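You operate a simulated robot arm through the tools that you are given. There is no shell and no other tool. Be economical: measure what you need, move in short steps, check, and stop when the job is done.

You run a simulated two-armed robot. Do the job below in one go: nothing can be reset, and whatever is moved stays where it is left.

## Task
On the table side facing the window, fold the checked cloth in half, so that its two short edges meet.

It is judged by the outcome, as a careful person would: the job done as asked, and still so three seconds after it is handed in. It fails if anything else is knocked over, pushed out of place, dropped, spilled or broken. Flat cloth is picked up by pressing the open fingertips on it (5 to 10 N) and closing them slowly along it; thin cloth reads only 2 to 8 mm in the jaws.

## Robot
Two 7-joint arms with two-finger parallel grippers on one trunk, on a base that drives. Base frame: it is fixed to the floor where the robot stands at the start and does not move with it; the origin is under the middle of the robot, x ahead of it, y to its left, z up. Readings come in mm, degrees, newtons and seconds.
The left shoulder is at the start at [70, 133, 1051], the right one opposite. Places, roughly: checked cloth [500, -100, 800]; table side facing the window [500, -200, 800]. Payload 1.57 kg a hand.
The tool frame of a hand sits at the grasp point between the pads (the TCP): z along the fingers, y along the line on which they close. The tips reach 30 mm beyond it. The gripper opens to 80 mm. The fingers are 17 mm wide and 12 mm thick; the gripper's body (40 by 82 mm) begins 80 mm behind the TCP.
Orientation is that of the tool frame in the base frame, as a unit quaternion [w, x, y, z]. With the fingers straight down and closing along the base's y, the tool's x points along the base's -x, its y along +y and its z along -z.

## Interface
- The arms move only by the tool nudge_tool. It takes "left_rows", "right_rows" or both (then of equal length, played together; a hand with none holds still); each is a list that holds one entry, the list of rows, each a list of 7 numbers: the turn, a rotation vector about the tool's x, y, z in units of 45 degrees (1.0 is 45 degrees), then the shift along the tool's x, y, z in units of 200 mm (1.0 is 200 mm), then the finger opening in mm, from 0 to 80. In form: [[[wx, wy, wz, tx, ty, tz, fingers], ...]]. A call has 1 to 10 rows; each row is the pose to reach, as a shift and turn from the pose commanded when the call began, along the tool's axes at that moment. A call with a number of a shift or a turn outside -1 to 1 is refused whole. Each row takes 0.2 s and may step no farther than 50 mm and 8.6 degrees from the row before; otherwise, or with a gripper value out of range, the whole call is refused. Where a pose cannot be reached the arm comes as near as it can. A force on the tool above 40 N (or 10 N above the force at the start of the call, whichever is more), or a blocked arm, ends the call early, and 0.2 s more pass. The fingers move at their own pace (about 153 mm/s each) and stop on an object; they squeeze with about 41 N. The grip force told is the motor's: it shows also when the fingers shut on nothing. Time passes only in rows, and 0.2 s behind the last, so rows that repeat a pose let the fingers close. It gives the time, the measured TCP pose, the force on the tool (base axes), the opening and the grip force at its end, in the units of the frame above (readings bear some noise), with the torque about the TCP (base axes, N m) and any sound that the robot's microphone picked up.
- Cameras (640 x 400 px; columns grow to the right, rows downward): "scene" is now at [131.1, -22, 1267.8]; the picture's right is [-0.26, -0.97, 0.00], its down [-0.66, 0.18, -0.73] and it looks along [0.71, -0.19, -0.68] (base axes); focal length 250 px, centre (320, 200). "left" rides on the left gripper at [72, 7, -122] in its tool frame; the picture's right is [-0.09, 1.00, 0.00], its down [-0.84, -0.08, -0.54] and it looks along [-0.54, -0.05, 0.84] (tool axes); focal length 238 px, centre (320, 200). "right" rides on the right gripper at [72, -7, -122] in its tool frame; the picture's right is [0.09, 1.00, 0.00], its down [-0.84, 0.08, -0.54] and it looks along [-0.54, 0.05, 0.84] (tool axes); focal length 238 px, centre (320, 200).
- snapshot(camera): a new picture of that camera. No time passes.
- raise_lower(by): slides the trunk up (or, below 0, down) by that many mm; the arms and the scene camera ride with it, the base frame stays. It gives what a move gives, with no picture.
- steer(legs): drives the robot by 1 to 6 legs, each [ahead, left, turn to the left] in mm, mm and degrees, along the robot's own axes; the way and the turn of a leg run together, so that a leg with both is an arc; at most 1500 mm and 180 degrees a leg. The arms and the cameras ride along, it lands a little off, and it stops where it bumps. It gives what a move gives.
- head_to(pan, tilt): turns the head with the scene camera to pan (to the left, within 86 degrees either way) and tilt (down, from -29 to 69), counted from straight ahead of the robot. It gives what a move gives.
- point_at(camera, pixels): for up to 12 pixels [column, row] of the newest picture of that camera ("zoom" is the newest enlarged one), the place [x, y, z] in the base frame of the surface seen there, good to about 2 mm. No time passes.
- close_up(camera, box): a new picture of the part [left, top, right, bottom] of that camera's present view, enlarged. No time passes.
- sign_off(): hands the job in; it is judged then, once.

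Go step by step. Measure first, check grasps and placings, and put right what went wrong. The budget is 80 turns and 62 pictures, counting those below and the enlarged ones. Unless the task says otherwise, let go and move clear before handing in, and close with one line.

The tools are called by a JSON object that holds its "api" and its "payload". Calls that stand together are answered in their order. nudge_tool: Moves the arms, as the interface text tells. Its arguments: {"type":"object","properties":{"left_rows":{"type":"array","items":{"type":"array","items":{"type":"array","items":{"type":"number"}}}},"right_rows":{"type":"array","items":{"type":"array","items":{"type":"array","items":{"type":"number"}}}}},"required":[]} The other tools are called the same way: raise_lower (by) slides the trunk up or down; steer (legs) drives the base; head_to (pan, tilt) turns the head that bears the scene camera; snapshot (camera) takes a picture; point_at (camera, pixels) gives the place of the surface under pixels of a picture; close_up (camera, box) takes an enlarged picture of a part of a camera's view; sign_off () hands the job in.

At the start:

```text
time_s: 0.0
left_position: [438.2, 101.8, 991.2]
left_orientation: [0.0, -0.001, 1.0, 0.0]
left_wrist_force: [-0.1, -0.6, 0.3]
left_torque: [-0.01, 0.0, -0.03]
left_opening: 80.1
left_grip_force: 0.0
right_position: [432.3, -309.8, 986.3]
right_orientation: [0.0, 0.001, 1.0, 0.0]
right_wrist_force: [-0.4, 0.2, -0.4]
right_torque: [0.01, -0.04, 0.0]
right_opening: 79.9
right_grip_force: 0.0
trunk travel left (down, up): [-625.0, 315.0]
robot x, y, heading: [-1.4, 0.7, 0.0]
head pan, tilt: [-15.1, 43.0]
```

scene: 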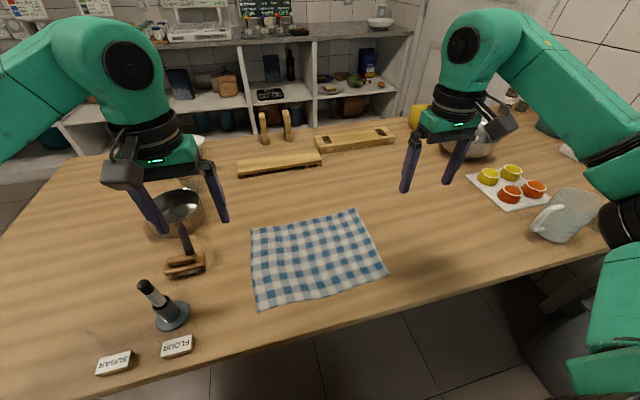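
right: 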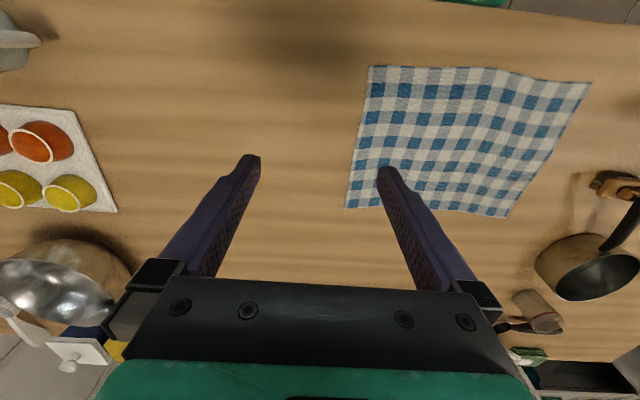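
left: 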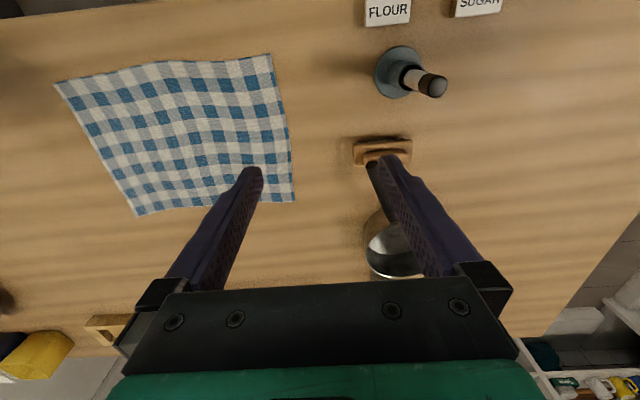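

The cloth lies flat with corners near scene pixels (250,228), (355,210), (387,273), (258,310). I'll measure its corners and edges first.

{"api": "close_up", "payload": {"camera": "scene", "box": [220, 190, 420, 315]}}

{"api": "point_at", "payload": {"camera": "scene", "pixels": [[251, 230], [354, 212], [385, 272], [259, 309], [310, 253], [305, 221], [370, 243], [320, 293], [254, 265], [230, 270], [330, 325], [170, 315]]}}

```text
3.20 times, centred on (320, 252) of scene
```

zoom: 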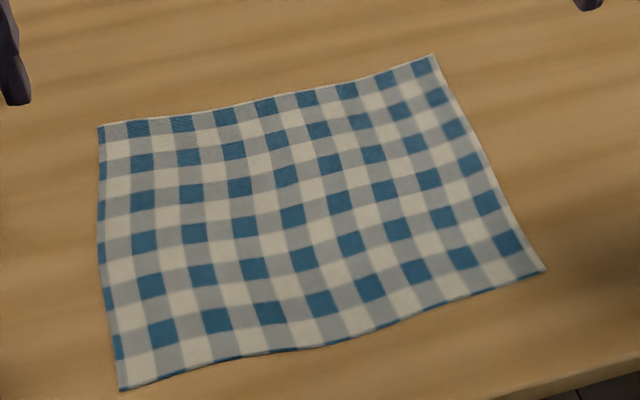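

```text
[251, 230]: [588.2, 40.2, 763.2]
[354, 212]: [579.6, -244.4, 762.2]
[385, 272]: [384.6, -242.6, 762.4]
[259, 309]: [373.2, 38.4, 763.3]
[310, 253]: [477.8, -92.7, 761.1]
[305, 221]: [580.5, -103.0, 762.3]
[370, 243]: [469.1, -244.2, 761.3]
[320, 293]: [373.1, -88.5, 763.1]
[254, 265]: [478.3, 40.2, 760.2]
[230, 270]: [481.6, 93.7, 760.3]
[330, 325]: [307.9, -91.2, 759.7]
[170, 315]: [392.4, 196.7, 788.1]
```

The cloth spans x 375–588 and y −244 to 40, so the short edges are the ones at y=40 and y=−244. I'll fold the +y edge over to −y, with the left hand on the far corner and the right hand on the near one. The arms stay uncrossed if I stand turned about 45° right, so I'll drive there now.

{"api": "steer", "payload": {"legs": [[30, 20, 0], [0, 0, -45]]}}

{"api": "head_to", "payload": {"pan": 25, "tilt": 50}}

{"api": "snapshot", "payload": {"camera": "scene"}}

```text
time_s: 2.9
left_position: [408.1, -222.9, 990.4]
left_orientation: [0.0, 0.385, 0.923, 0.0]
left_wrist_force: [0.1, -1.0, 0.2]
left_torque: [-0.02, -0.02, 0.0]
left_opening: 80.0
left_grip_force: 0.1
right_position: [112.9, -506.8, 987.0]
right_orientation: [0.0, 0.387, 0.922, 0.0]
right_wrist_force: [-0.3, 0.6, 0.3]
right_torque: [0.0, 0.0, 0.01]
right_opening: 79.9
right_grip_force: 0.0
trunk travel left (down, up): [-625.0, 315.0]
robot x, y, heading: [31.0, 18.2, -45.6]
head pan, tilt: [-15.1, 43.0]
```

```text
time_s: 4.0
left_position: [409.2, -221.7, 990.4]
left_orientation: [0.0, 0.387, 0.922, -0.001]
left_wrist_force: [0.3, 0.2, 0.3]
left_torque: [-0.04, 0.0, 0.01]
left_opening: 79.9
left_grip_force: 0.0
right_position: [111.9, -505.6, 987.5]
right_orientation: [0.0, 0.386, 0.922, 0.0]
right_wrist_force: [-0.8, 0.9, 0.6]
right_torque: [-0.03, -0.02, -0.01]
right_opening: 80.1
right_grip_force: 0.1
trunk travel left (down, up): [-625.0, 315.0]
robot x, y, heading: [28.6, 20.6, -45.6]
head pan, tilt: [25.0, 50.0]
```

```text
57 pictures are left
```

scene: 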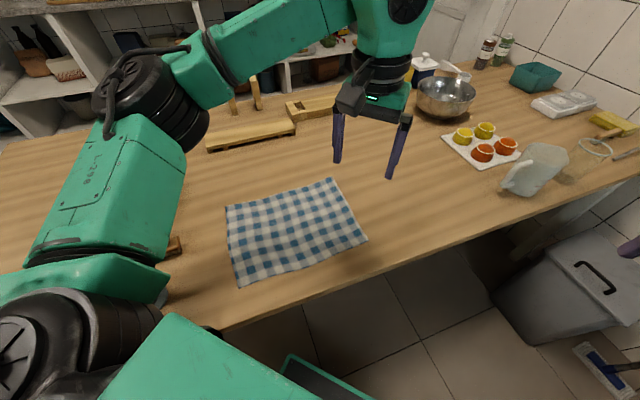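

The robot is at heading −45.6° and the cloth has not moved. I'll bring both hands toward the +y edge and yaw them so the fingers close along base x.

{"api": "nudge_tool", "payload": {"left_rows": [[[0, 0, 0.165, 0.064, 0.165, 0.03, 80], [0, 0, 0.33, 0.128, 0.33, 0.06, 70], [0, 0, 0.495, 0.192, 0.5, 0.1, 60], [0, 0, 0.66, 0.257, 0.665, 0.13, 50], [0, 0, 0.825, 0.32, 0.83, 0.17, 40], [0, 0, 0.99, 0.385, 1.0, 0.2, 34]]], "right_rows": [[[0, 0, 0.165, 0.05, 0.165, 0, 80], [0, 0, 0.33, 0.1, 0.33, 0, 70], [0, 0, 0.495, 0.15, 0.5, 0, 60], [0, 0, 0.66, 0.2, 0.665, 0, 50], [0, 0, 0.825, 0.25, 0.83, 0, 40], [0, 0, 0.99, 0.3, 1.0, 0, 34]]]}}

```text
time_s: 5.4
left_position: [408.8, -77.5, 932.9]
left_orientation: [0.004, 0.686, 0.728, -0.013]
left_wrist_force: [0.1, -0.4, 0.4]
left_torque: [0.07, -0.01, 0.0]
left_opening: 33.9
left_grip_force: 0.0
left hand out of reach, approached as far as the arm can: row 5, 6
right_position: [213.3, -323.6, 987.8]
right_orientation: [0.0, 0.707, 0.707, 0.0]
right_wrist_force: [-0.2, 0.6, -0.6]
right_torque: [0.01, -0.02, 0.0]
right_opening: 34.2
right_grip_force: 0.0
trunk travel left (down, up): [-625.0, 315.0]
robot x, y, heading: [31.9, 20.9, -45.5]
head pan, tilt: [25.0, 50.0]
```

The left wrist runs out of range with this yaw and stopped at (409, −77). I'll grip across the corner diagonals instead: left yaw the other way to +90°, right back to nominal.

{"api": "nudge_tool", "payload": {"left_rows": [[[0, 0, -0.165, 0, 0, 0, 34], [0, 0, -0.33, 0, 0, 0, 34], [0, 0, -0.495, 0, 0, 0, 34], [0, 0, -0.66, 0, 0, 0, 34], [0, 0, -0.825, 0, 0, 0, 34], [0, 0, -0.99, 0, 0, 0, 34], [0, 0, -0.99, 0, 0, 0, 34]]], "right_rows": [[[0, 0, -0.165, 0, 0, 0, 34], [0, 0, -0.33, 0, 0, 0, 34], [0, 0, -0.495, 0, 0, 0, 34], [0, 0, -0.66, 0, 0, 0, 34], [0, 0, -0.825, 0, 0, 0, 34], [0, 0, -0.99, 0, 0, 0, 34], [0, 0, -0.99, 0, 0, 0, 34]]]}}

```text
time_s: 7.0
left_position: [409.1, -77.6, 932.2]
left_orientation: [-0.003, 0.357, 0.934, -0.013]
left_wrist_force: [-0.2, 0.4, 0.6]
left_torque: [-0.01, 0.03, -0.01]
left_opening: 33.7
left_grip_force: 0.1
right_position: [213.2, -323.0, 987.1]
right_orientation: [-0.001, 0.386, 0.922, 0.0]
right_wrist_force: [0.3, 0.4, 0.1]
right_torque: [0.02, -0.01, -0.03]
right_opening: 33.7
right_grip_force: 0.0
trunk travel left (down, up): [-625.0, 315.0]
robot x, y, heading: [30.8, 19.0, -45.7]
head pan, tilt: [25.0, 50.0]
```

Yawing back worked, and shifts count from the actual pose. Next I'll move the left hand over the far corner while turning it further.

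{"api": "nudge_tool", "payload": {"left_rows": [[[0, 0, -0.165, -0.04, 0.15, 0.02, 34], [0, 0, -0.33, -0.085, 0.3, 0.05, 34], [0, 0, -0.495, -0.13, 0.44, 0.07, 34], [0, 0, -0.66, -0.17, 0.59, 0.1, 34], [0, 0, -0.825, -0.21, 0.74, 0.12, 34], [0, 0, -0.99, -0.255, 0.885, 0.15, 34], [0, 0, -0.99, -0.255, 0.885, 0.15, 34]]]}}

```text
time_s: 8.6
left_position: [565.0, 19.9, 898.7]
left_orientation: [-0.007, -0.024, 1.0, -0.01]
left_wrist_force: [0.1, -0.6, -0.3]
left_torque: [0.02, 0.0, -0.01]
left_opening: 34.2
left_grip_force: 0.1
right_position: [212.5, -321.6, 987.0]
right_orientation: [0.0, 0.387, 0.922, 0.0]
right_wrist_force: [-0.8, -0.1, 0.2]
right_torque: [0.02, -0.01, -0.02]
right_opening: 33.9
right_grip_force: 0.0
trunk travel left (down, up): [-625.0, 315.0]
robot x, y, heading: [29.9, 23.0, -45.5]
head pan, tilt: [25.0, 50.0]
```

The left hand is above the far corner. I'll finish its yaw and bring the right hand halfway toward the near corner.

{"api": "nudge_tool", "payload": {"left_rows": [[[0, 0, -0.16, 0, 0, 0, 34], [0, 0, -0.32, 0, 0, 0, 34], [0, 0, -0.48, 0, 0, 0, 34], [0, 0, -0.64, 0, 0, 0, 34], [0, 0, -0.8, 0, 0, 0, 34], [0, 0, -0.95, 0, 0, 0, 34]]], "right_rows": [[[0, 0, 0, 0.05, 0.16, 0.03, 34], [0, 0, 0, 0.1, 0.31, 0.07, 34], [0, 0, 0, 0.15, 0.46, 0.1, 34], [0, 0, 0, 0.2, 0.62, 0.14, 34], [0, 0, 0, 0.25, 0.78, 0.17, 34], [0, 0, 0, 0.3, 0.92, 0.2, 34]]]}}

{"api": "snapshot", "payload": {"camera": "scene"}}

```text
time_s: 10.0
left_position: [566.0, 19.3, 897.8]
left_orientation: [-0.011, -0.387, 0.922, -0.008]
left_wrist_force: [0.6, -0.3, -0.3]
left_torque: [-0.03, 0.03, -0.04]
left_opening: 34.0
left_grip_force: 0.0
right_position: [303.8, -149.6, 946.3]
right_orientation: [0.0, 0.387, 0.922, -0.001]
right_wrist_force: [0.2, -0.1, -0.5]
right_torque: [-0.02, -0.02, 0.01]
right_opening: 34.0
right_grip_force: 0.1
trunk travel left (down, up): [-625.0, 315.0]
robot x, y, heading: [32.6, 19.7, -45.5]
head pan, tilt: [25.0, 50.0]
```

```text
56 pictures are left
```

scene: 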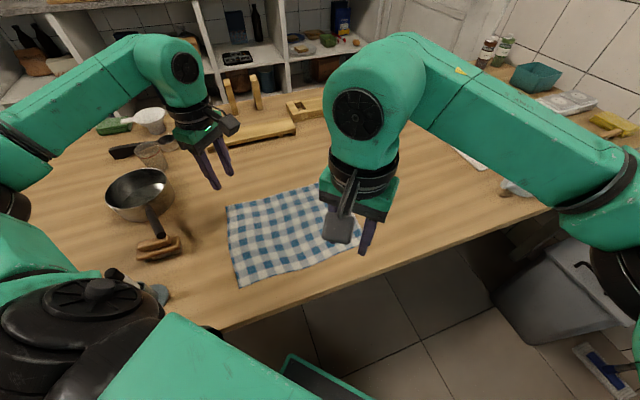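

Both arms are clear and the cloth is still undisturbed. I'll move the right hand above the near corner.

{"api": "nudge_tool", "payload": {"right_rows": [[[0, 0, 0, 0.06, 0.15, 0.05, 34], [0, 0, 0, 0.11, 0.3, 0.1, 34], [0, 0, 0, 0.17, 0.45, 0.15, 34], [0, 0, 0, 0.22, 0.6, 0.2, 34], [0, 0, 0, 0.28, 0.75, 0.25, 34], [0, 0, 0, 0.34, 0.91, 0.3, 34], [0, 0, 0, 0.34, 0.91, 0.3, 34]]]}}

{"api": "snapshot", "payload": {"camera": "right"}}

{"api": "snapshot", "payload": {"camera": "left"}}

```text
time_s: 11.6
left_position: [565.3, 18.5, 898.6]
left_orientation: [-0.011, -0.386, 0.923, -0.008]
left_wrist_force: [-0.7, 0.1, 0.4]
left_torque: [-0.02, -0.02, -0.03]
left_opening: 34.0
left_grip_force: 0.0
right_position: [365.0, -16.5, 900.3]
right_orientation: [0.0, 0.387, 0.922, 0.0]
right_wrist_force: [0.1, 0.6, -0.8]
right_torque: [-0.03, -0.01, -0.02]
right_opening: 34.1
right_grip_force: 0.0
right hand out of reach, approached as far as the arm can: row 5, 6, 7
trunk travel left (down, up): [-625.0, 315.0]
robot x, y, heading: [27.6, 22.2, -45.5]
head pan, tilt: [25.0, 50.0]
```

```text
55 pictures are left
```

right: 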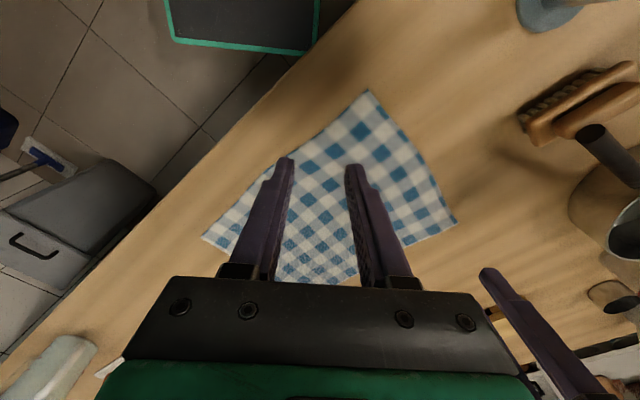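

```text
54 pictures are left
```

left: 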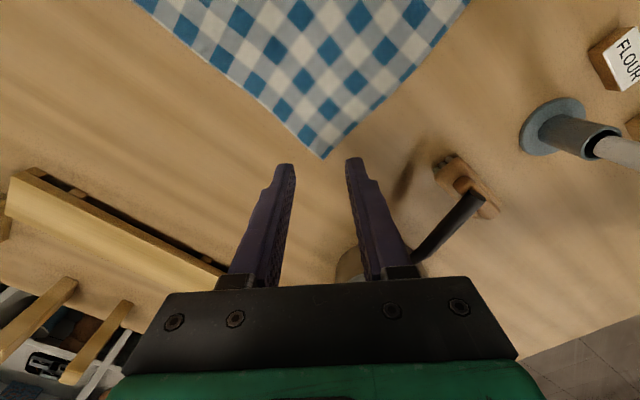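

The right arm is at its limit reaching that far left, at (365, −17). I'll back the base about 80 mm toward +y, pulling the left hand back the other way and up first so it stays clear of the pan and brush.

{"api": "nudge_tool", "payload": {"left_rows": [[[0, 0, 0, 0.1, -0.1, -0.1, 34], [0, 0, 0, 0.2, -0.2, -0.2, 34], [0, 0, 0, 0.285, -0.28, -0.25, 34]]]}}

{"api": "steer", "payload": {"legs": [[-57, 56, 0]]}}

{"api": "snapshot", "payload": {"camera": "right"}}

```text
time_s: 12.4
left_position: [564.9, -61.7, 949.4]
left_orientation: [-0.011, -0.386, 0.922, -0.007]
left_wrist_force: [1.3, 0.8, -0.2]
left_torque: [-0.02, 0.01, 0.02]
left_opening: 34.0
left_grip_force: 0.0
right_position: [364.2, -16.5, 900.5]
right_orientation: [-0.001, 0.388, 0.922, 0.0]
right_wrist_force: [0.1, -0.4, 0.4]
right_torque: [-0.03, 0.0, 0.02]
right_opening: 33.8
right_grip_force: 0.1
trunk travel left (down, up): [-625.0, 315.0]
robot x, y, heading: [30.0, 21.8, -45.8]
head pan, tilt: [25.0, 50.0]
```

```text
time_s: 13.5
left_position: [566.0, 19.4, 951.3]
left_orientation: [-0.01, -0.386, 0.923, -0.008]
left_wrist_force: [0.0, -0.4, -0.5]
left_torque: [-0.05, -0.02, -0.03]
left_opening: 34.0
left_grip_force: 0.1
right_position: [365.9, 62.0, 901.0]
right_orientation: [0.001, 0.387, 0.922, 0.0]
right_wrist_force: [-0.4, 0.1, 1.2]
right_torque: [-0.02, -0.01, 0.02]
right_opening: 34.0
right_grip_force: 0.1
trunk travel left (down, up): [-625.0, 315.0]
robot x, y, heading: [28.5, 97.1, -45.6]
head pan, tilt: [25.0, 50.0]
```

```text
53 pictures are left
```

right: 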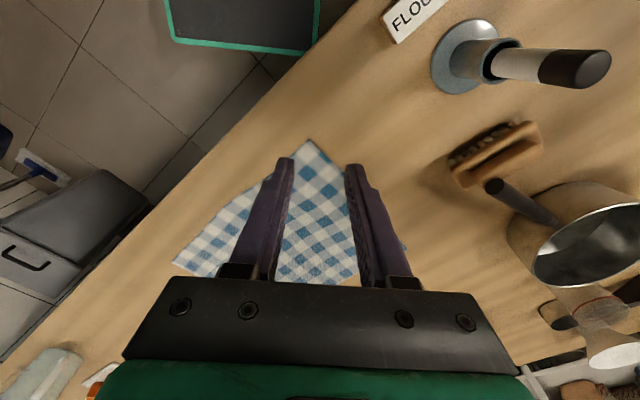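

The corner shows at (310,142) in the right picture and is now well inside reach. I'll lower both hands to about 40 mm above the corners.

{"api": "nudge_tool", "payload": {"left_rows": [[[0, 0, 0, -0.02, 0, 0.15, 34], [0, 0, 0, -0.04, 0, 0.3, 34], [0, 0, 0, -0.06, 0, 0.45, 34], [0, 0, 0, -0.065, 0, 0.6, 34], [0, 0, 0, -0.065, 0, 0.6, 34]]], "right_rows": [[[0, 0, 0, -0.07, -0.02, 0.08, 34], [0, 0, 0, -0.14, -0.04, 0.17, 34], [0, 0, 0, -0.21, -0.06, 0.26, 34], [0, 0, 0, -0.21, -0.06, 0.35, 34], [0, 0, 0, -0.21, -0.06, 0.35, 34]]]}}

{"api": "snapshot", "payload": {"camera": "right"}}

{"api": "snapshot", "payload": {"camera": "left"}}

```text
time_s: 14.7
left_position: [572.3, 23.9, 828.5]
left_orientation: [-0.01, -0.386, 0.922, -0.009]
left_wrist_force: [-0.2, 0.3, 0.3]
left_torque: [0.02, -0.02, 0.04]
left_opening: 34.0
left_grip_force: 0.1
right_position: [384.9, 24.3, 830.3]
right_orientation: [0.0, 0.388, 0.922, 0.001]
right_wrist_force: [-0.2, 0.1, 0.8]
right_torque: [0.03, 0.0, -0.02]
right_opening: 34.0
right_grip_force: 0.0
trunk travel left (down, up): [-625.0, 315.0]
robot x, y, heading: [34.0, 99.8, -45.6]
head pan, tilt: [25.0, 50.0]
```

```text
52 pictures are left
```

right: 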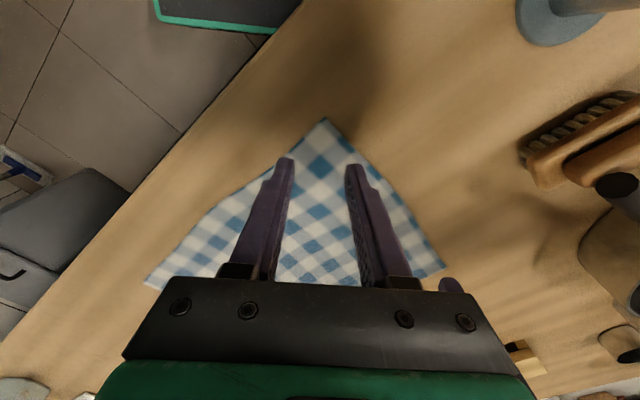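

```text
51 pictures are left
```

left: 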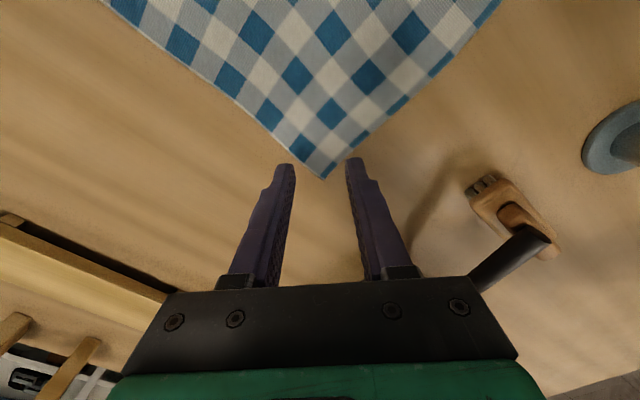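

The corner tips show at (324,120) right and (324,178) left. I'll measure both.

{"api": "point_at", "payload": {"camera": "right", "pixels": [[324, 122], [324, 150], [325, 190]]}}

{"api": "point_at", "payload": {"camera": "left", "pixels": [[323, 174], [322, 150], [321, 120]]}}

```text
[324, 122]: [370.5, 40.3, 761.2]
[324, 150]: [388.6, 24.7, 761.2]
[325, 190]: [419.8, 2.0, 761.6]
```

```text
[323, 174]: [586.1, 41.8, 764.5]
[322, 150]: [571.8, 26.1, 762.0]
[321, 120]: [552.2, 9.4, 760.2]
```

Both TCPs sit about 22 mm inside the corner tips, which suits a pinch. I'll narrow the fingers to 26 mm and descend to just above contact.

{"api": "nudge_tool", "payload": {"left_rows": [[[0, 0, 0, 0, 0, 0.05, 26], [0, 0, 0, 0, 0, 0.1, 26], [0, 0, 0, 0, 0, 0.14, 26], [0, 0, 0, 0, 0, 0.165, 26], [0, 0, 0, 0, 0, 0.175, 26], [0, 0, 0, 0, 0, 0.175, 26]]], "right_rows": [[[0, 0, 0, 0, 0, 0.05, 26], [0, 0, 0, 0, 0, 0.1, 26], [0, 0, 0, 0, 0, 0.15, 26], [0, 0, 0, 0, 0, 0.175, 26], [0, 0, 0, 0, 0, 0.185, 26], [0, 0, 0, 0, 0, 0.185, 26]]]}}

```text
time_s: 16.1
left_position: [571.4, 24.9, 794.7]
left_orientation: [-0.011, -0.386, 0.923, -0.008]
left_wrist_force: [0.2, -0.1, 0.5]
left_torque: [0.01, -0.01, 0.0]
left_opening: 26.1
left_grip_force: 0.0
right_position: [384.1, 25.1, 792.9]
right_orientation: [0.0, 0.388, 0.922, 0.0]
right_wrist_force: [-0.1, 0.0, 0.2]
right_torque: [0.01, 0.02, -0.02]
right_opening: 26.0
right_grip_force: 0.2
trunk travel left (down, up): [-625.0, 315.0]
robot x, y, heading: [30.3, 98.3, -45.4]
head pan, tilt: [25.0, 50.0]
```

No contact force yet, so I'll press down in fine steps.

{"api": "nudge_tool", "payload": {"left_rows": [[[0, 0, 0, 0, 0, 0.008, 26], [0, 0, 0, 0, 0, 0.015, 26], [0, 0, 0, 0, 0, 0.022, 26], [0, 0, 0, 0, 0, 0.022, 26]]], "right_rows": [[[0, 0, 0, 0, 0, 0.005, 26], [0, 0, 0, 0, 0, 0.01, 26], [0, 0, 0, 0, 0, 0.014, 26], [0, 0, 0, 0, 0, 0.014, 26]]]}}

```text
time_s: 17.1
left_position: [571.9, 25.6, 791.2]
left_orientation: [-0.011, -0.386, 0.922, -0.008]
left_wrist_force: [2.0, 0.9, 6.3]
left_torque: [0.12, 0.03, -0.03]
left_opening: 26.0
left_grip_force: 0.0
right_position: [384.8, 23.4, 790.5]
right_orientation: [0.001, 0.387, 0.922, 0.0]
right_wrist_force: [2.8, -1.1, 9.0]
right_torque: [-0.05, -0.05, 0.01]
right_opening: 26.1
right_grip_force: 0.0
trunk travel left (down, up): [-625.0, 315.0]
robot x, y, heading: [29.5, 97.8, -45.5]
head pan, tilt: [25.0, 50.0]
```

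The fingers press with 6.3 N and 9.0 N, inside the 5–10 N range. I'll close them slowly.

{"api": "nudge_tool", "payload": {"left_rows": [[[0, 0, 0, 0, 0, 0, 23], [0, 0, 0, 0, 0, 0, 20], [0, 0, 0, 0, 0, 0, 17], [0, 0, 0, 0, 0, 0, 14], [0, 0, 0, 0, 0, 0, 11], [0, 0, 0, 0, 0, 0, 8], [0, 0, 0, 0, 0, 0, 5], [0, 0, 0, 0, 0, 0, 2], [0, 0, 0, 0, 0, 0, 0], [0, 0, 0, 0, 0, 0, 0]]], "right_rows": [[[0, 0, 0, 0, 0, 0, 23], [0, 0, 0, 0, 0, 0, 20], [0, 0, 0, 0, 0, 0, 17], [0, 0, 0, 0, 0, 0, 14], [0, 0, 0, 0, 0, 0, 11], [0, 0, 0, 0, 0, 0, 8], [0, 0, 0, 0, 0, 0, 5], [0, 0, 0, 0, 0, 0, 2], [0, 0, 0, 0, 0, 0, 0], [0, 0, 0, 0, 0, 0, 0]]]}}

{"api": "snapshot", "payload": {"camera": "right"}}

{"api": "snapshot", "payload": {"camera": "left"}}

```text
time_s: 19.3
left_position: [570.8, 23.3, 791.6]
left_orientation: [-0.01, -0.386, 0.922, -0.008]
left_wrist_force: [-1.2, -0.3, 5.6]
left_torque: [0.02, 0.03, 0.02]
left_opening: 0.0
left_grip_force: 21.4
right_position: [383.9, 23.9, 791.3]
right_orientation: [0.002, 0.387, 0.922, 0.0]
right_wrist_force: [1.5, -1.5, 13.0]
right_torque: [0.01, -0.08, -0.03]
right_opening: 2.1
right_grip_force: 23.2
trunk travel left (down, up): [-625.0, 315.0]
robot x, y, heading: [29.4, 99.6, -45.7]
head pan, tilt: [25.0, 50.0]
```

```text
50 pictures are left
```

right: 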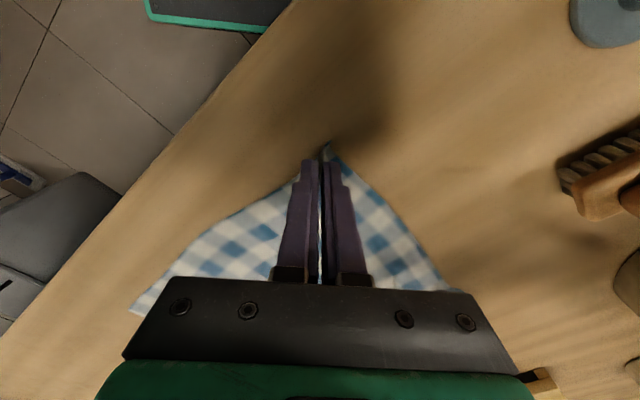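

```text
49 pictures are left
```

left: 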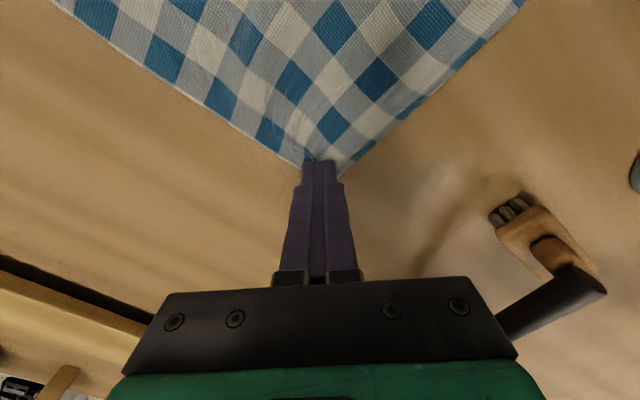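

The right hand reads 2.1 mm and shows the ridge at (325,150), so it has the cloth. The left reads 0.0, so it missed. I'll reopen the left, shift it 6 mm inward and press a bit harder.

{"api": "nudge_tool", "payload": {"left_rows": [[[0, 0, 0, 0, 0, 0, 10], [0, 0, 0, 0, 0, -0.02, 28], [0, 0, 0, 0.03, 0, -0.02, 28], [0, 0, 0, 0.03, 0, -0.005, 28], [0, 0, 0, 0.03, 0, 0.001, 28], [0, 0, 0, 0.03, 0, 0.005, 28], [0, 0, 0, 0.03, 0, 0.005, 28]]]}}

{"api": "snapshot", "payload": {"camera": "left"}}

```text
time_s: 20.9
left_position: [566.7, 19.9, 791.6]
left_orientation: [-0.009, -0.385, 0.923, -0.009]
left_wrist_force: [0.0, 0.3, 9.1]
left_torque: [0.19, 0.11, 0.0]
left_opening: 28.4
left_grip_force: 0.2
right_position: [384.6, 24.6, 790.8]
right_orientation: [0.0, 0.387, 0.922, 0.0]
right_wrist_force: [1.4, -1.0, 12.5]
right_torque: [-0.01, -0.09, 0.0]
right_opening: 1.7
right_grip_force: 23.1
trunk travel left (down, up): [-625.0, 315.0]
robot x, y, heading: [31.9, 98.3, -45.4]
head pan, tilt: [25.0, 50.0]
```

```text
48 pictures are left
```

left: 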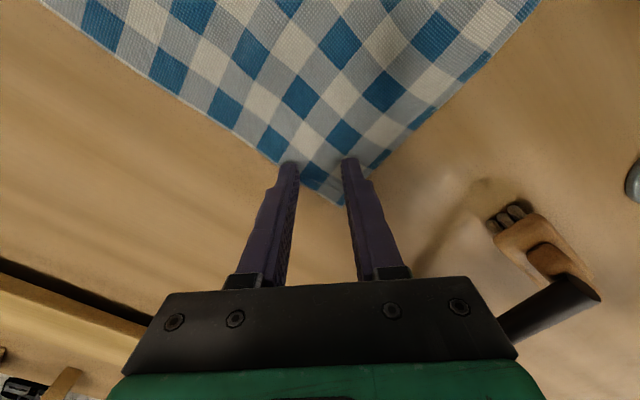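

The torque shows only the +y finger is pressing, because the left tool tilts about 1.4°. I'll lift slightly, level the tool and press again.

{"api": "nudge_tool", "payload": {"left_rows": [[[0, 0, 0, 0, 0, -0.015, 28], [-0.012, -0.031, 0, 0, 0, -0.015, 28], [-0.012, -0.031, 0, 0, 0, -0.005, 28], [-0.012, -0.031, 0, 0, 0, 0, 28], [-0.012, -0.031, 0, 0, 0, 0.003, 28], [-0.012, -0.031, 0, 0, 0, 0.003, 28]]]}}

```text
time_s: 22.3
left_position: [566.5, 20.4, 791.8]
left_orientation: [-0.001, -0.386, 0.923, 0.001]
left_wrist_force: [1.8, 1.1, 15.2]
left_torque: [0.1, -0.03, -0.05]
left_opening: 28.2
left_grip_force: 0.1
right_position: [384.3, 23.9, 791.1]
right_orientation: [0.002, 0.388, 0.922, 0.001]
right_wrist_force: [2.8, -0.3, 10.1]
right_torque: [-0.01, -0.1, 0.0]
right_opening: 1.8
right_grip_force: 23.7
trunk travel left (down, up): [-625.0, 315.0]
robot x, y, heading: [34.3, 99.5, -45.5]
head pan, tilt: [25.0, 50.0]
```

The tool is level and balanced now but pressing 15 N. I'll ease off a little and close slowly.

{"api": "nudge_tool", "payload": {"left_rows": [[[0, 0, 0, 0, 0, -0.003, 25], [0, 0, 0, 0, 0, -0.003, 22], [0, 0, 0, 0, 0, -0.003, 19], [0, 0, 0, 0, 0, -0.003, 16], [0, 0, 0, 0, 0, -0.003, 13], [0, 0, 0, 0, 0, -0.003, 10], [0, 0, 0, 0, 0, -0.003, 7], [0, 0, 0, 0, 0, -0.003, 4], [0, 0, 0, 0, 0, -0.003, 1], [0, 0, 0, 0, 0, -0.003, 0]]]}}

{"api": "snapshot", "payload": {"camera": "left"}}

```text
time_s: 24.5
left_position: [564.9, 19.7, 790.6]
left_orientation: [0.0, -0.385, 0.923, 0.001]
left_wrist_force: [-3.3, -0.4, 13.6]
left_torque: [0.0, 0.08, 0.01]
left_opening: 1.7
left_grip_force: 23.0
right_position: [383.8, 23.6, 792.1]
right_orientation: [0.001, 0.388, 0.922, 0.0]
right_wrist_force: [3.4, 0.9, 5.8]
right_torque: [-0.01, -0.11, 0.01]
right_opening: 2.0
right_grip_force: 23.9
trunk travel left (down, up): [-625.0, 315.0]
robot x, y, heading: [32.0, 101.8, -45.4]
head pan, tilt: [25.0, 50.0]
```

```text
47 pictures are left
```

left: 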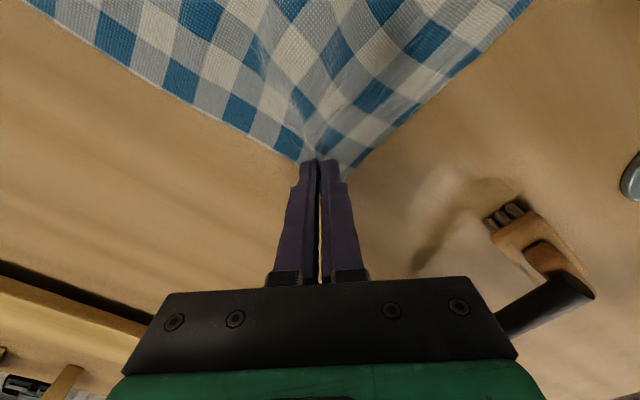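

Both hands now hold a pinch, 1.7 and 2.0 mm. I'll lift 60 mm and check.

{"api": "nudge_tool", "payload": {"left_rows": [[[0, 0, 0, 0, 0, -0.05, 0], [0, 0, 0, 0, 0, -0.1, 0], [0, 0, 0, 0, 0, -0.15, 0], [0, 0, 0, 0, 0, -0.2, 0], [0, 0, 0, 0, 0, -0.25, 0], [0, 0, 0, 0, 0, -0.3, 0]]], "right_rows": [[[0, 0, 0, 0, 0, -0.05, 0], [0, 0, 0, 0, 0, -0.1, 0], [0, 0, 0, 0, 0, -0.15, 0], [0, 0, 0, 0, 0, -0.2, 0], [0, 0, 0, 0, 0, -0.25, 0], [0, 0, 0, 0, 0, -0.3, 0]]]}}

{"api": "snapshot", "payload": {"camera": "scene"}}

{"api": "snapshot", "payload": {"camera": "left"}}

```text
time_s: 25.9
left_position: [567.1, 20.6, 849.5]
left_orientation: [-0.001, -0.386, 0.922, 0.002]
left_wrist_force: [-2.0, 0.4, -0.4]
left_torque: [0.0, 0.07, -0.04]
left_opening: 1.9
left_grip_force: 23.6
right_position: [385.7, 25.3, 849.3]
right_orientation: [0.0, 0.388, 0.922, 0.001]
right_wrist_force: [2.2, -0.2, -0.5]
right_torque: [0.0, -0.05, 0.04]
right_opening: 2.1
right_grip_force: 23.3
trunk travel left (down, up): [-625.0, 315.0]
robot x, y, heading: [31.3, 98.2, -45.6]
head pan, tilt: [25.0, 50.0]
```

```text
46 pictures are left
```

scene: 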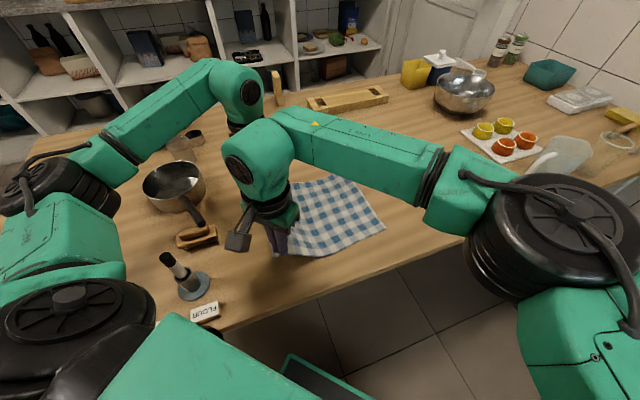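

```text
45 pictures are left
```

left: 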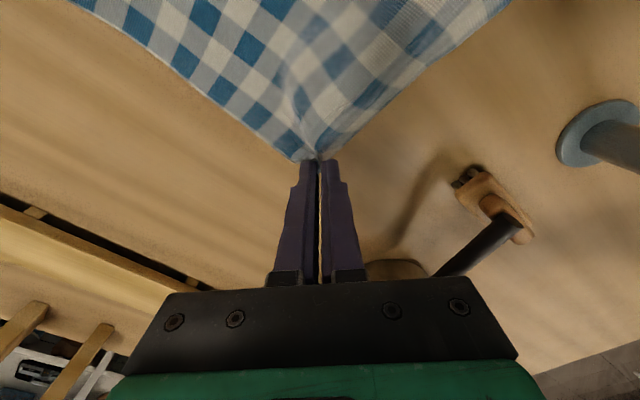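

Both corners lift cleanly. I'll carry the edge up and over: 60 mm up and 60 mm toward −y with the arms, then drive the base toward −y.

{"api": "nudge_tool", "payload": {"left_rows": [[[0, 0, 0, 0.02, -0.02, -0.06, 0], [0, 0, 0, 0.05, -0.05, -0.12, 0], [0, 0, 0, 0.09, -0.09, -0.18, 0], [0, 0, 0, 0.13, -0.128, -0.24, 0], [0, 0, 0, 0.17, -0.168, -0.28, 0], [0, 0, 0, 0.214, -0.21, -0.3, 0]]], "right_rows": [[[0, 0, 0, -0.02, -0.02, -0.06, 0], [0, 0, 0, -0.05, -0.05, -0.12, 0], [0, 0, 0, -0.09, -0.09, -0.18, 0], [0, 0, 0, -0.13, -0.128, -0.24, 0], [0, 0, 0, -0.17, -0.168, -0.28, 0], [0, 0, 0, -0.214, -0.21, -0.3, 0]]]}}

{"api": "steer", "payload": {"legs": [[79, -77, 0]]}}

{"api": "snapshot", "payload": {"camera": "scene"}}

{"api": "snapshot", "payload": {"camera": "left"}}

{"api": "snapshot", "payload": {"camera": "right"}}

```text
time_s: 27.3
left_position: [567.5, -41.5, 910.0]
left_orientation: [-0.002, -0.386, 0.923, 0.002]
left_wrist_force: [-2.8, 0.0, -0.4]
left_torque: [-0.01, 0.08, -0.04]
left_opening: 1.5
left_grip_force: 23.2
right_position: [385.5, -37.2, 911.4]
right_orientation: [0.0, 0.387, 0.922, 0.001]
right_wrist_force: [1.3, -0.3, -0.3]
right_torque: [0.01, -0.03, 0.03]
right_opening: 1.9
right_grip_force: 23.6
trunk travel left (down, up): [-625.0, 315.0]
robot x, y, heading: [31.3, 99.8, -45.4]
head pan, tilt: [25.0, 50.0]
```

```text
time_s: 28.5
left_position: [568.4, -150.6, 910.8]
left_orientation: [-0.001, -0.386, 0.923, 0.001]
left_wrist_force: [-1.9, 0.3, 0.4]
left_torque: [-0.02, 0.09, -0.03]
left_opening: 1.8
left_grip_force: 23.6
right_position: [385.1, -145.5, 910.7]
right_orientation: [0.0, 0.388, 0.922, 0.0]
right_wrist_force: [2.1, -0.5, 0.0]
right_torque: [0.0, -0.03, 0.05]
right_opening: 1.9
right_grip_force: 24.1
trunk travel left (down, up): [-625.0, 315.0]
robot x, y, heading: [31.4, -9.4, -45.6]
head pan, tilt: [25.0, 50.0]
```

```text
44 pictures are left
```

scene: 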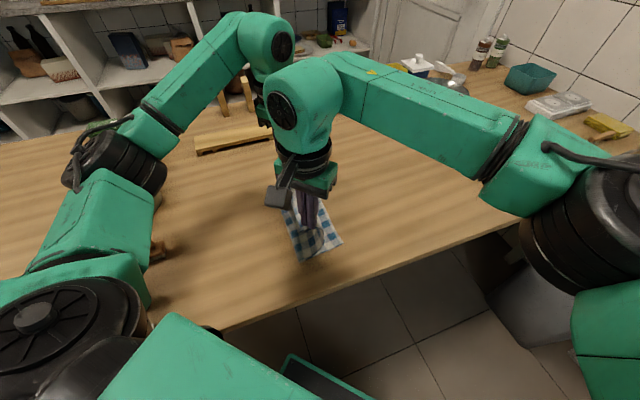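

```text
43 pictures are left
```

left: 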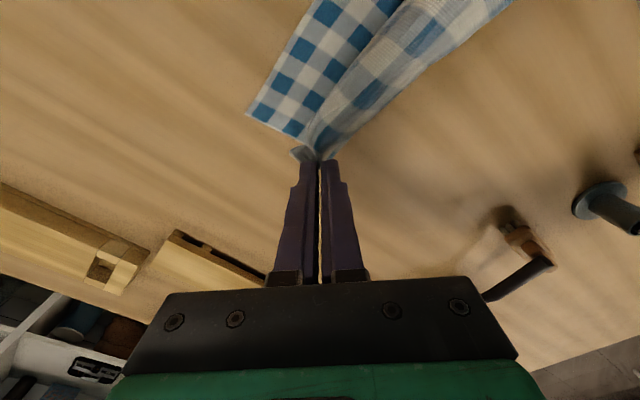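

```text
42 pictures are left
```

right: 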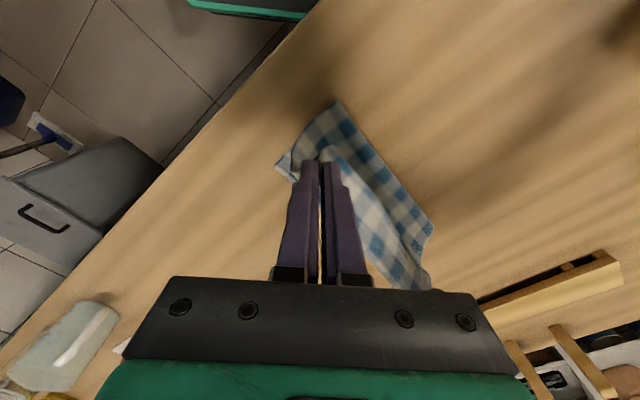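

The cloth is folding over. I'll check that the bottom layer stayed put by measuring its free corners, near (250,113) left and (278,165) right.

{"api": "point_at", "payload": {"camera": "left", "pixels": [[252, 113], [280, 60], [298, 135], [285, 128]]}}

{"api": "point_at", "payload": {"camera": "right", "pixels": [[337, 104], [430, 222], [425, 282], [310, 130], [280, 165]]}}

{"api": "close_up", "payload": {"camera": "scene", "box": [240, 170, 400, 270]}}

```text
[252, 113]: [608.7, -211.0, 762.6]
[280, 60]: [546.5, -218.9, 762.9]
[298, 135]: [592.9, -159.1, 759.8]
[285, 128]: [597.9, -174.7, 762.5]
```

```text
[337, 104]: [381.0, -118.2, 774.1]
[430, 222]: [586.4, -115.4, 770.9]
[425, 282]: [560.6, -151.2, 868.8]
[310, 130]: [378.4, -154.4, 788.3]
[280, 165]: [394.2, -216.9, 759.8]
```

```text
4.00 times, centred on (320, 220) of scene
```

zoom: 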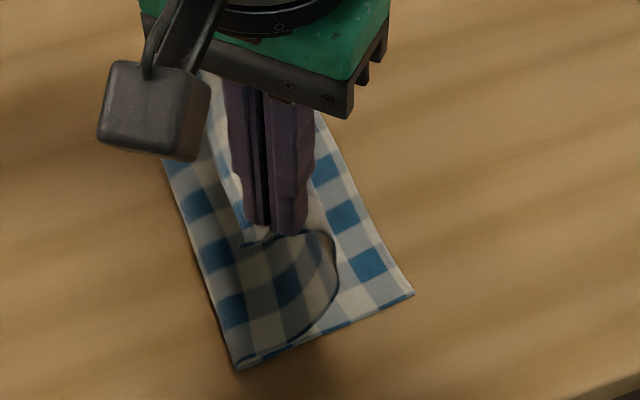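

The bottom layer was dragged about 30 mm toward +y. I'll measure its edge precisely in the enlarged picture.

{"api": "point_at", "payload": {"camera": "zoom", "pixels": [[411, 293], [375, 225], [330, 130], [238, 366], [170, 170], [325, 245], [335, 300]]}}

```text
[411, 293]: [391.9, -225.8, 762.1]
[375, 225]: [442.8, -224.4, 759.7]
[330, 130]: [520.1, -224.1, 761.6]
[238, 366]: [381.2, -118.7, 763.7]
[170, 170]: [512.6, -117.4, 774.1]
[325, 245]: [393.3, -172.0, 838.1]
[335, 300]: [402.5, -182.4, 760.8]
```

The bottom edge runs from (392,−226) to (608,−211). I'll bring the hands down toward those corners and tilt the fingertips toward +y, so the pinched tips turn over with the fold.

{"api": "nudge_tool", "payload": {"left_rows": [[[-0.055, -0.0555, 0, 0.013, -0.025, 0.04, 0], [-0.11, -0.111, 0, 0.026, -0.05, 0.08, 0], [-0.165, -0.1665, 0, 0.039, -0.075, 0.12, 0], [-0.22, -0.222, 0, 0.052, -0.1, 0.16, 0], [-0.275, -0.2775, 0, 0.065, -0.124, 0.2, 0], [-0.33, -0.333, 0, 0.078, -0.149, 0.24, 0], [-0.385, -0.3885, 0, 0.092, -0.174, 0.28, 0], [-0.44, -0.444, 0, 0.105, -0.2, 0.32, 0], [-0.495, -0.4995, 0, 0.118, -0.223, 0.36, 0], [-0.55, -0.555, 0, 0.131, -0.248, 0.4, 0]]], "right_rows": [[[-0.0545, 0.0557, 0, -0.035, -0.02, 0.04, 0], [-0.109, 0.111, 0, -0.07, -0.04, 0.08, 0], [-0.1635, 0.167, 0, -0.104, -0.06, 0.12, 0], [-0.218, 0.223, 0, -0.139, -0.08, 0.16, 0], [-0.2725, 0.2785, 0, -0.174, -0.1, 0.2, 0], [-0.327, 0.334, 0, -0.208, -0.12, 0.24, 0], [-0.3815, 0.39, 0, -0.243, -0.14, 0.28, 0], [-0.436, 0.4456, 0, -0.278, -0.16, 0.32, 0], [-0.49, 0.501, 0, -0.312, -0.18, 0.36, 0], [-0.545, 0.557, 0, -0.347, -0.2, 0.4, 0]]]}}

{"api": "close_up", "payload": {"camera": "scene", "box": [240, 150, 400, 270]}}

{"api": "snapshot", "payload": {"camera": "left"}}

{"api": "snapshot", "payload": {"camera": "right"}}

```text
time_s: 30.7
left_position: [582.9, -198.4, 838.2]
left_orientation: [0.103, -0.371, 0.887, 0.253]
left_wrist_force: [-0.8, -0.4, 0.8]
left_torque: [-0.05, 0.0, 0.0]
left_opening: 1.7
left_grip_force: 23.7
left hand out of reach, approached as far as the arm can: row 10
right_position: [407.4, -222.9, 831.3]
right_orientation: [-0.117, 0.368, 0.879, 0.278]
right_wrist_force: [0.9, -0.9, 0.2]
right_torque: [-0.01, -0.01, -0.01]
right_opening: 2.0
right_grip_force: 23.6
trunk travel left (down, up): [-625.0, 315.0]
robot x, y, heading: [28.1, -10.4, -45.3]
head pan, tilt: [25.0, 50.0]
```

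```text
3.33 times, centred on (320, 210) of scene
```

zoom: 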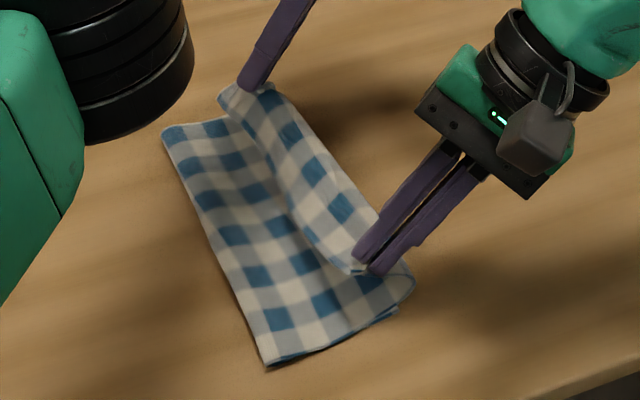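

```text
39 pictures are left
```

left: 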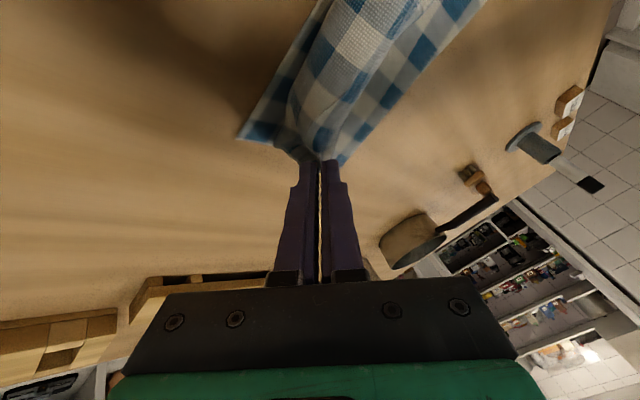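

```text
38 pictures are left
```

right: 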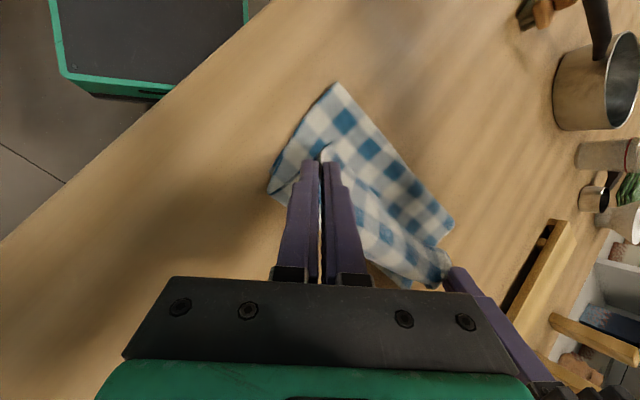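

The fold looks good and the left arm is at its reach limit, so I'll lower with the trunk rather than the arms. First I'll measure the fold line and the bottom edge.

{"api": "point_at", "payload": {"camera": "zoom", "pixels": [[268, 361], [165, 132], [215, 250], [395, 308], [411, 285], [400, 262], [357, 268], [225, 95], [365, 315]]}}

{"api": "point_at", "payload": {"camera": "left", "pixels": [[240, 135], [256, 143], [300, 60], [290, 155]]}}

{"api": "point_at", "payload": {"camera": "right", "pixels": [[270, 190], [285, 192], [290, 165], [318, 155]]}}

```text
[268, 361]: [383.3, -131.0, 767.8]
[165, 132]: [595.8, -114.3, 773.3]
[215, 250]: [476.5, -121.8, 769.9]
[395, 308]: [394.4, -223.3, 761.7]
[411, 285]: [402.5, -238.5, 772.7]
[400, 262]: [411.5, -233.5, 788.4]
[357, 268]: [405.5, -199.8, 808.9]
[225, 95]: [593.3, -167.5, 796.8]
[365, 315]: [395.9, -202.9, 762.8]
```

```text
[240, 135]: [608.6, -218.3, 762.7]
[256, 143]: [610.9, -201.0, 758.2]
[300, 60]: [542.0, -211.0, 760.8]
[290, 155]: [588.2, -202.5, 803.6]
```

```text
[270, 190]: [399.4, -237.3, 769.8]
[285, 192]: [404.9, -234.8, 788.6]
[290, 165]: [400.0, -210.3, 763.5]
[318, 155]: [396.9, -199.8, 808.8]
```

Next I'll lower with the trunk and look again.

{"api": "raise_lower", "payload": {"by": -34}}

{"api": "close_up", "payload": {"camera": "scene", "box": [240, 150, 400, 270]}}

{"api": "snapshot", "payload": {"camera": "left"}}

```text
time_s: 31.4
left_position: [583.7, -197.5, 803.7]
left_orientation: [0.104, -0.37, 0.888, 0.253]
left_wrist_force: [0.0, -0.6, 0.6]
left_torque: [-0.01, -0.04, -0.01]
left_opening: 1.4
left_grip_force: 23.6
right_position: [406.6, -224.3, 797.2]
right_orientation: [-0.117, 0.369, 0.879, 0.277]
right_wrist_force: [1.5, -0.5, 0.0]
right_torque: [0.0, 0.0, 0.0]
right_opening: 2.0
right_grip_force: 23.9
trunk travel left (down, up): [-591.0, 349.0]
robot x, y, heading: [30.4, -8.3, -45.6]
head pan, tilt: [25.0, 50.0]
```

```text
3.33 times, centred on (320, 210) of scene
```

zoom: 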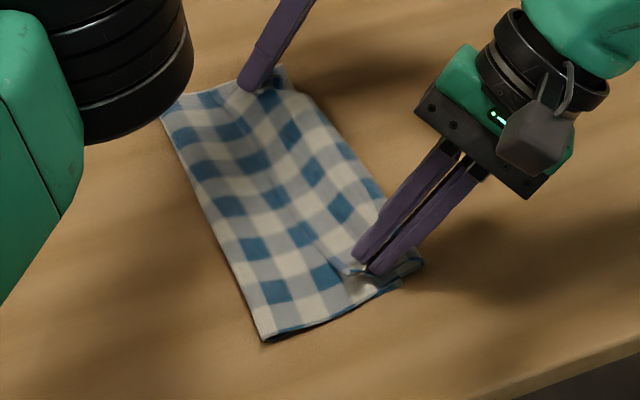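

```text
36 pictures are left
```

left: 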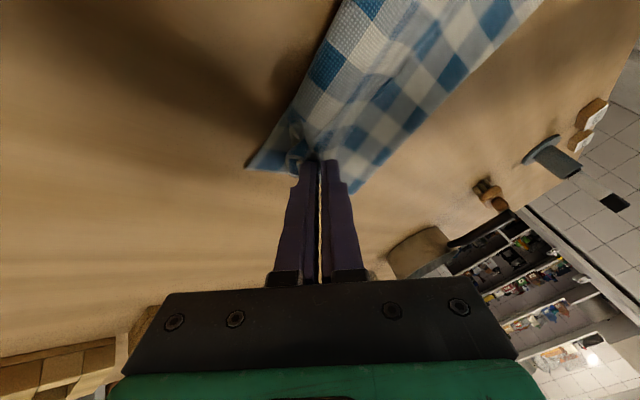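

The fold is lying nicely. I'll lower a few mm more, open the fingers, and back out along the tool axis.

{"api": "raise_lower", "payload": {"by": -4}}

{"api": "nudge_tool", "payload": {"left_rows": [[[0, 0, 0, 0, 0, 0, 4], [0, 0, 0, 0, 0, 0, 8], [0, 0, 0, 0, 0, 0, 14], [0, 0, 0, 0, 0, 0, 20], [0, 0, 0, 0, 0, -0.03, 20], [0, 0, 0, 0, 0, -0.1, 20], [0, 0, 0, 0, 0, -0.2, 20], [0, 0, 0, 0, 0, -0.35, 20], [0, 0, 0, 0, 0, -0.5, 20]]], "right_rows": [[[0, 0, 0, 0, 0, 0, 4], [0, 0, 0, 0, 0, 0, 8], [0, 0, 0, 0, 0, 0, 14], [0, 0, 0, 0, 0, 0, 20], [0, 0, 0, 0, 0, -0.03, 20], [0, 0, 0, 0, 0, -0.1, 20], [0, 0, 0, 0, 0, -0.2, 20], [0, 0, 0, 0, 0, -0.35, 20], [0, 0, 0, 0, 0, -0.5, 20]]]}}

{"api": "close_up", "payload": {"camera": "scene", "box": [240, 150, 400, 270]}}

{"api": "snapshot", "payload": {"camera": "left"}}

{"api": "snapshot", "payload": {"camera": "right"}}

```text
time_s: 32.0
left_position: [582.6, -198.8, 801.2]
left_orientation: [0.104, -0.37, 0.888, 0.253]
left_wrist_force: [-0.4, -0.6, 0.1]
left_torque: [-0.04, 0.02, -0.02]
left_opening: 1.5
left_grip_force: 23.6
right_position: [405.9, -222.5, 794.6]
right_orientation: [-0.115, 0.369, 0.879, 0.28]
right_wrist_force: [1.9, -1.8, 13.0]
right_torque: [-0.01, 0.05, 0.01]
right_opening: 1.8
right_grip_force: 23.7
trunk travel left (down, up): [-587.0, 353.0]
robot x, y, heading: [32.0, -9.0, -45.5]
head pan, tilt: [25.0, 50.0]
```

```text
time_s: 34.0
left_position: [578.8, -215.1, 840.6]
left_orientation: [0.104, -0.371, 0.888, 0.251]
left_wrist_force: [-0.1, -0.7, -1.1]
left_torque: [-0.01, 0.01, -0.04]
left_opening: 20.1
left_grip_force: 0.1
left hand out of reach, approached as far as the arm can: row 7, 8, 9
right_position: [406.8, -280.3, 875.9]
right_orientation: [-0.117, 0.369, 0.879, 0.278]
right_wrist_force: [-0.2, 0.2, -0.3]
right_torque: [0.01, 0.02, 0.05]
right_opening: 20.2
right_grip_force: 0.1
trunk travel left (down, up): [-587.0, 353.0]
robot x, y, heading: [31.9, -12.4, -45.4]
head pan, tilt: [25.0, 50.0]
```

```text
3.33 times, centred on (320, 210) of scene
```

zoom: 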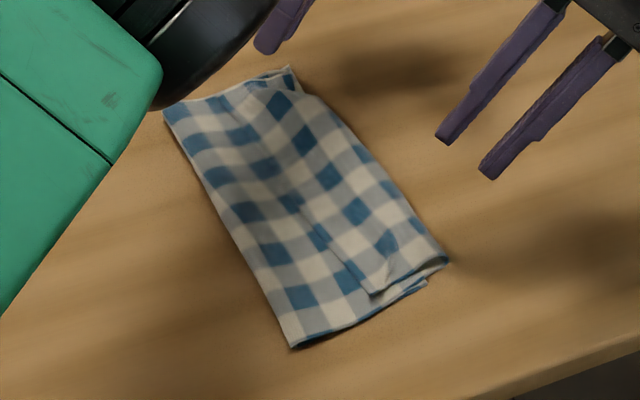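

```text
34 pictures are left
```

left: 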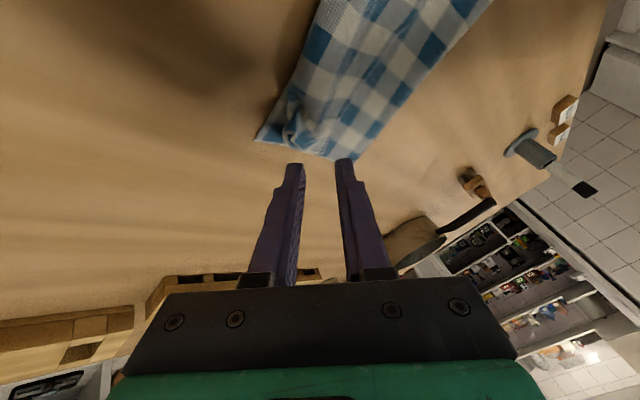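

```text
33 pictures are left
```

right: 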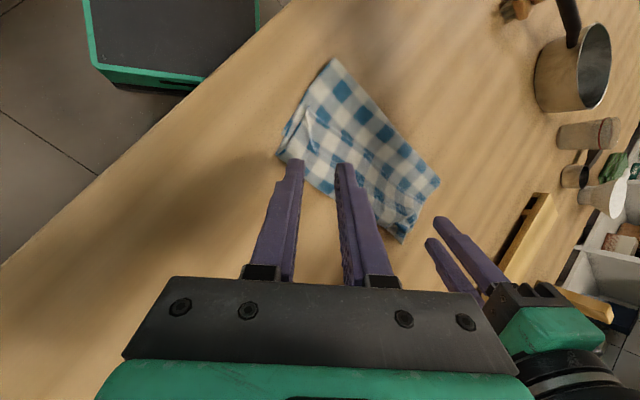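

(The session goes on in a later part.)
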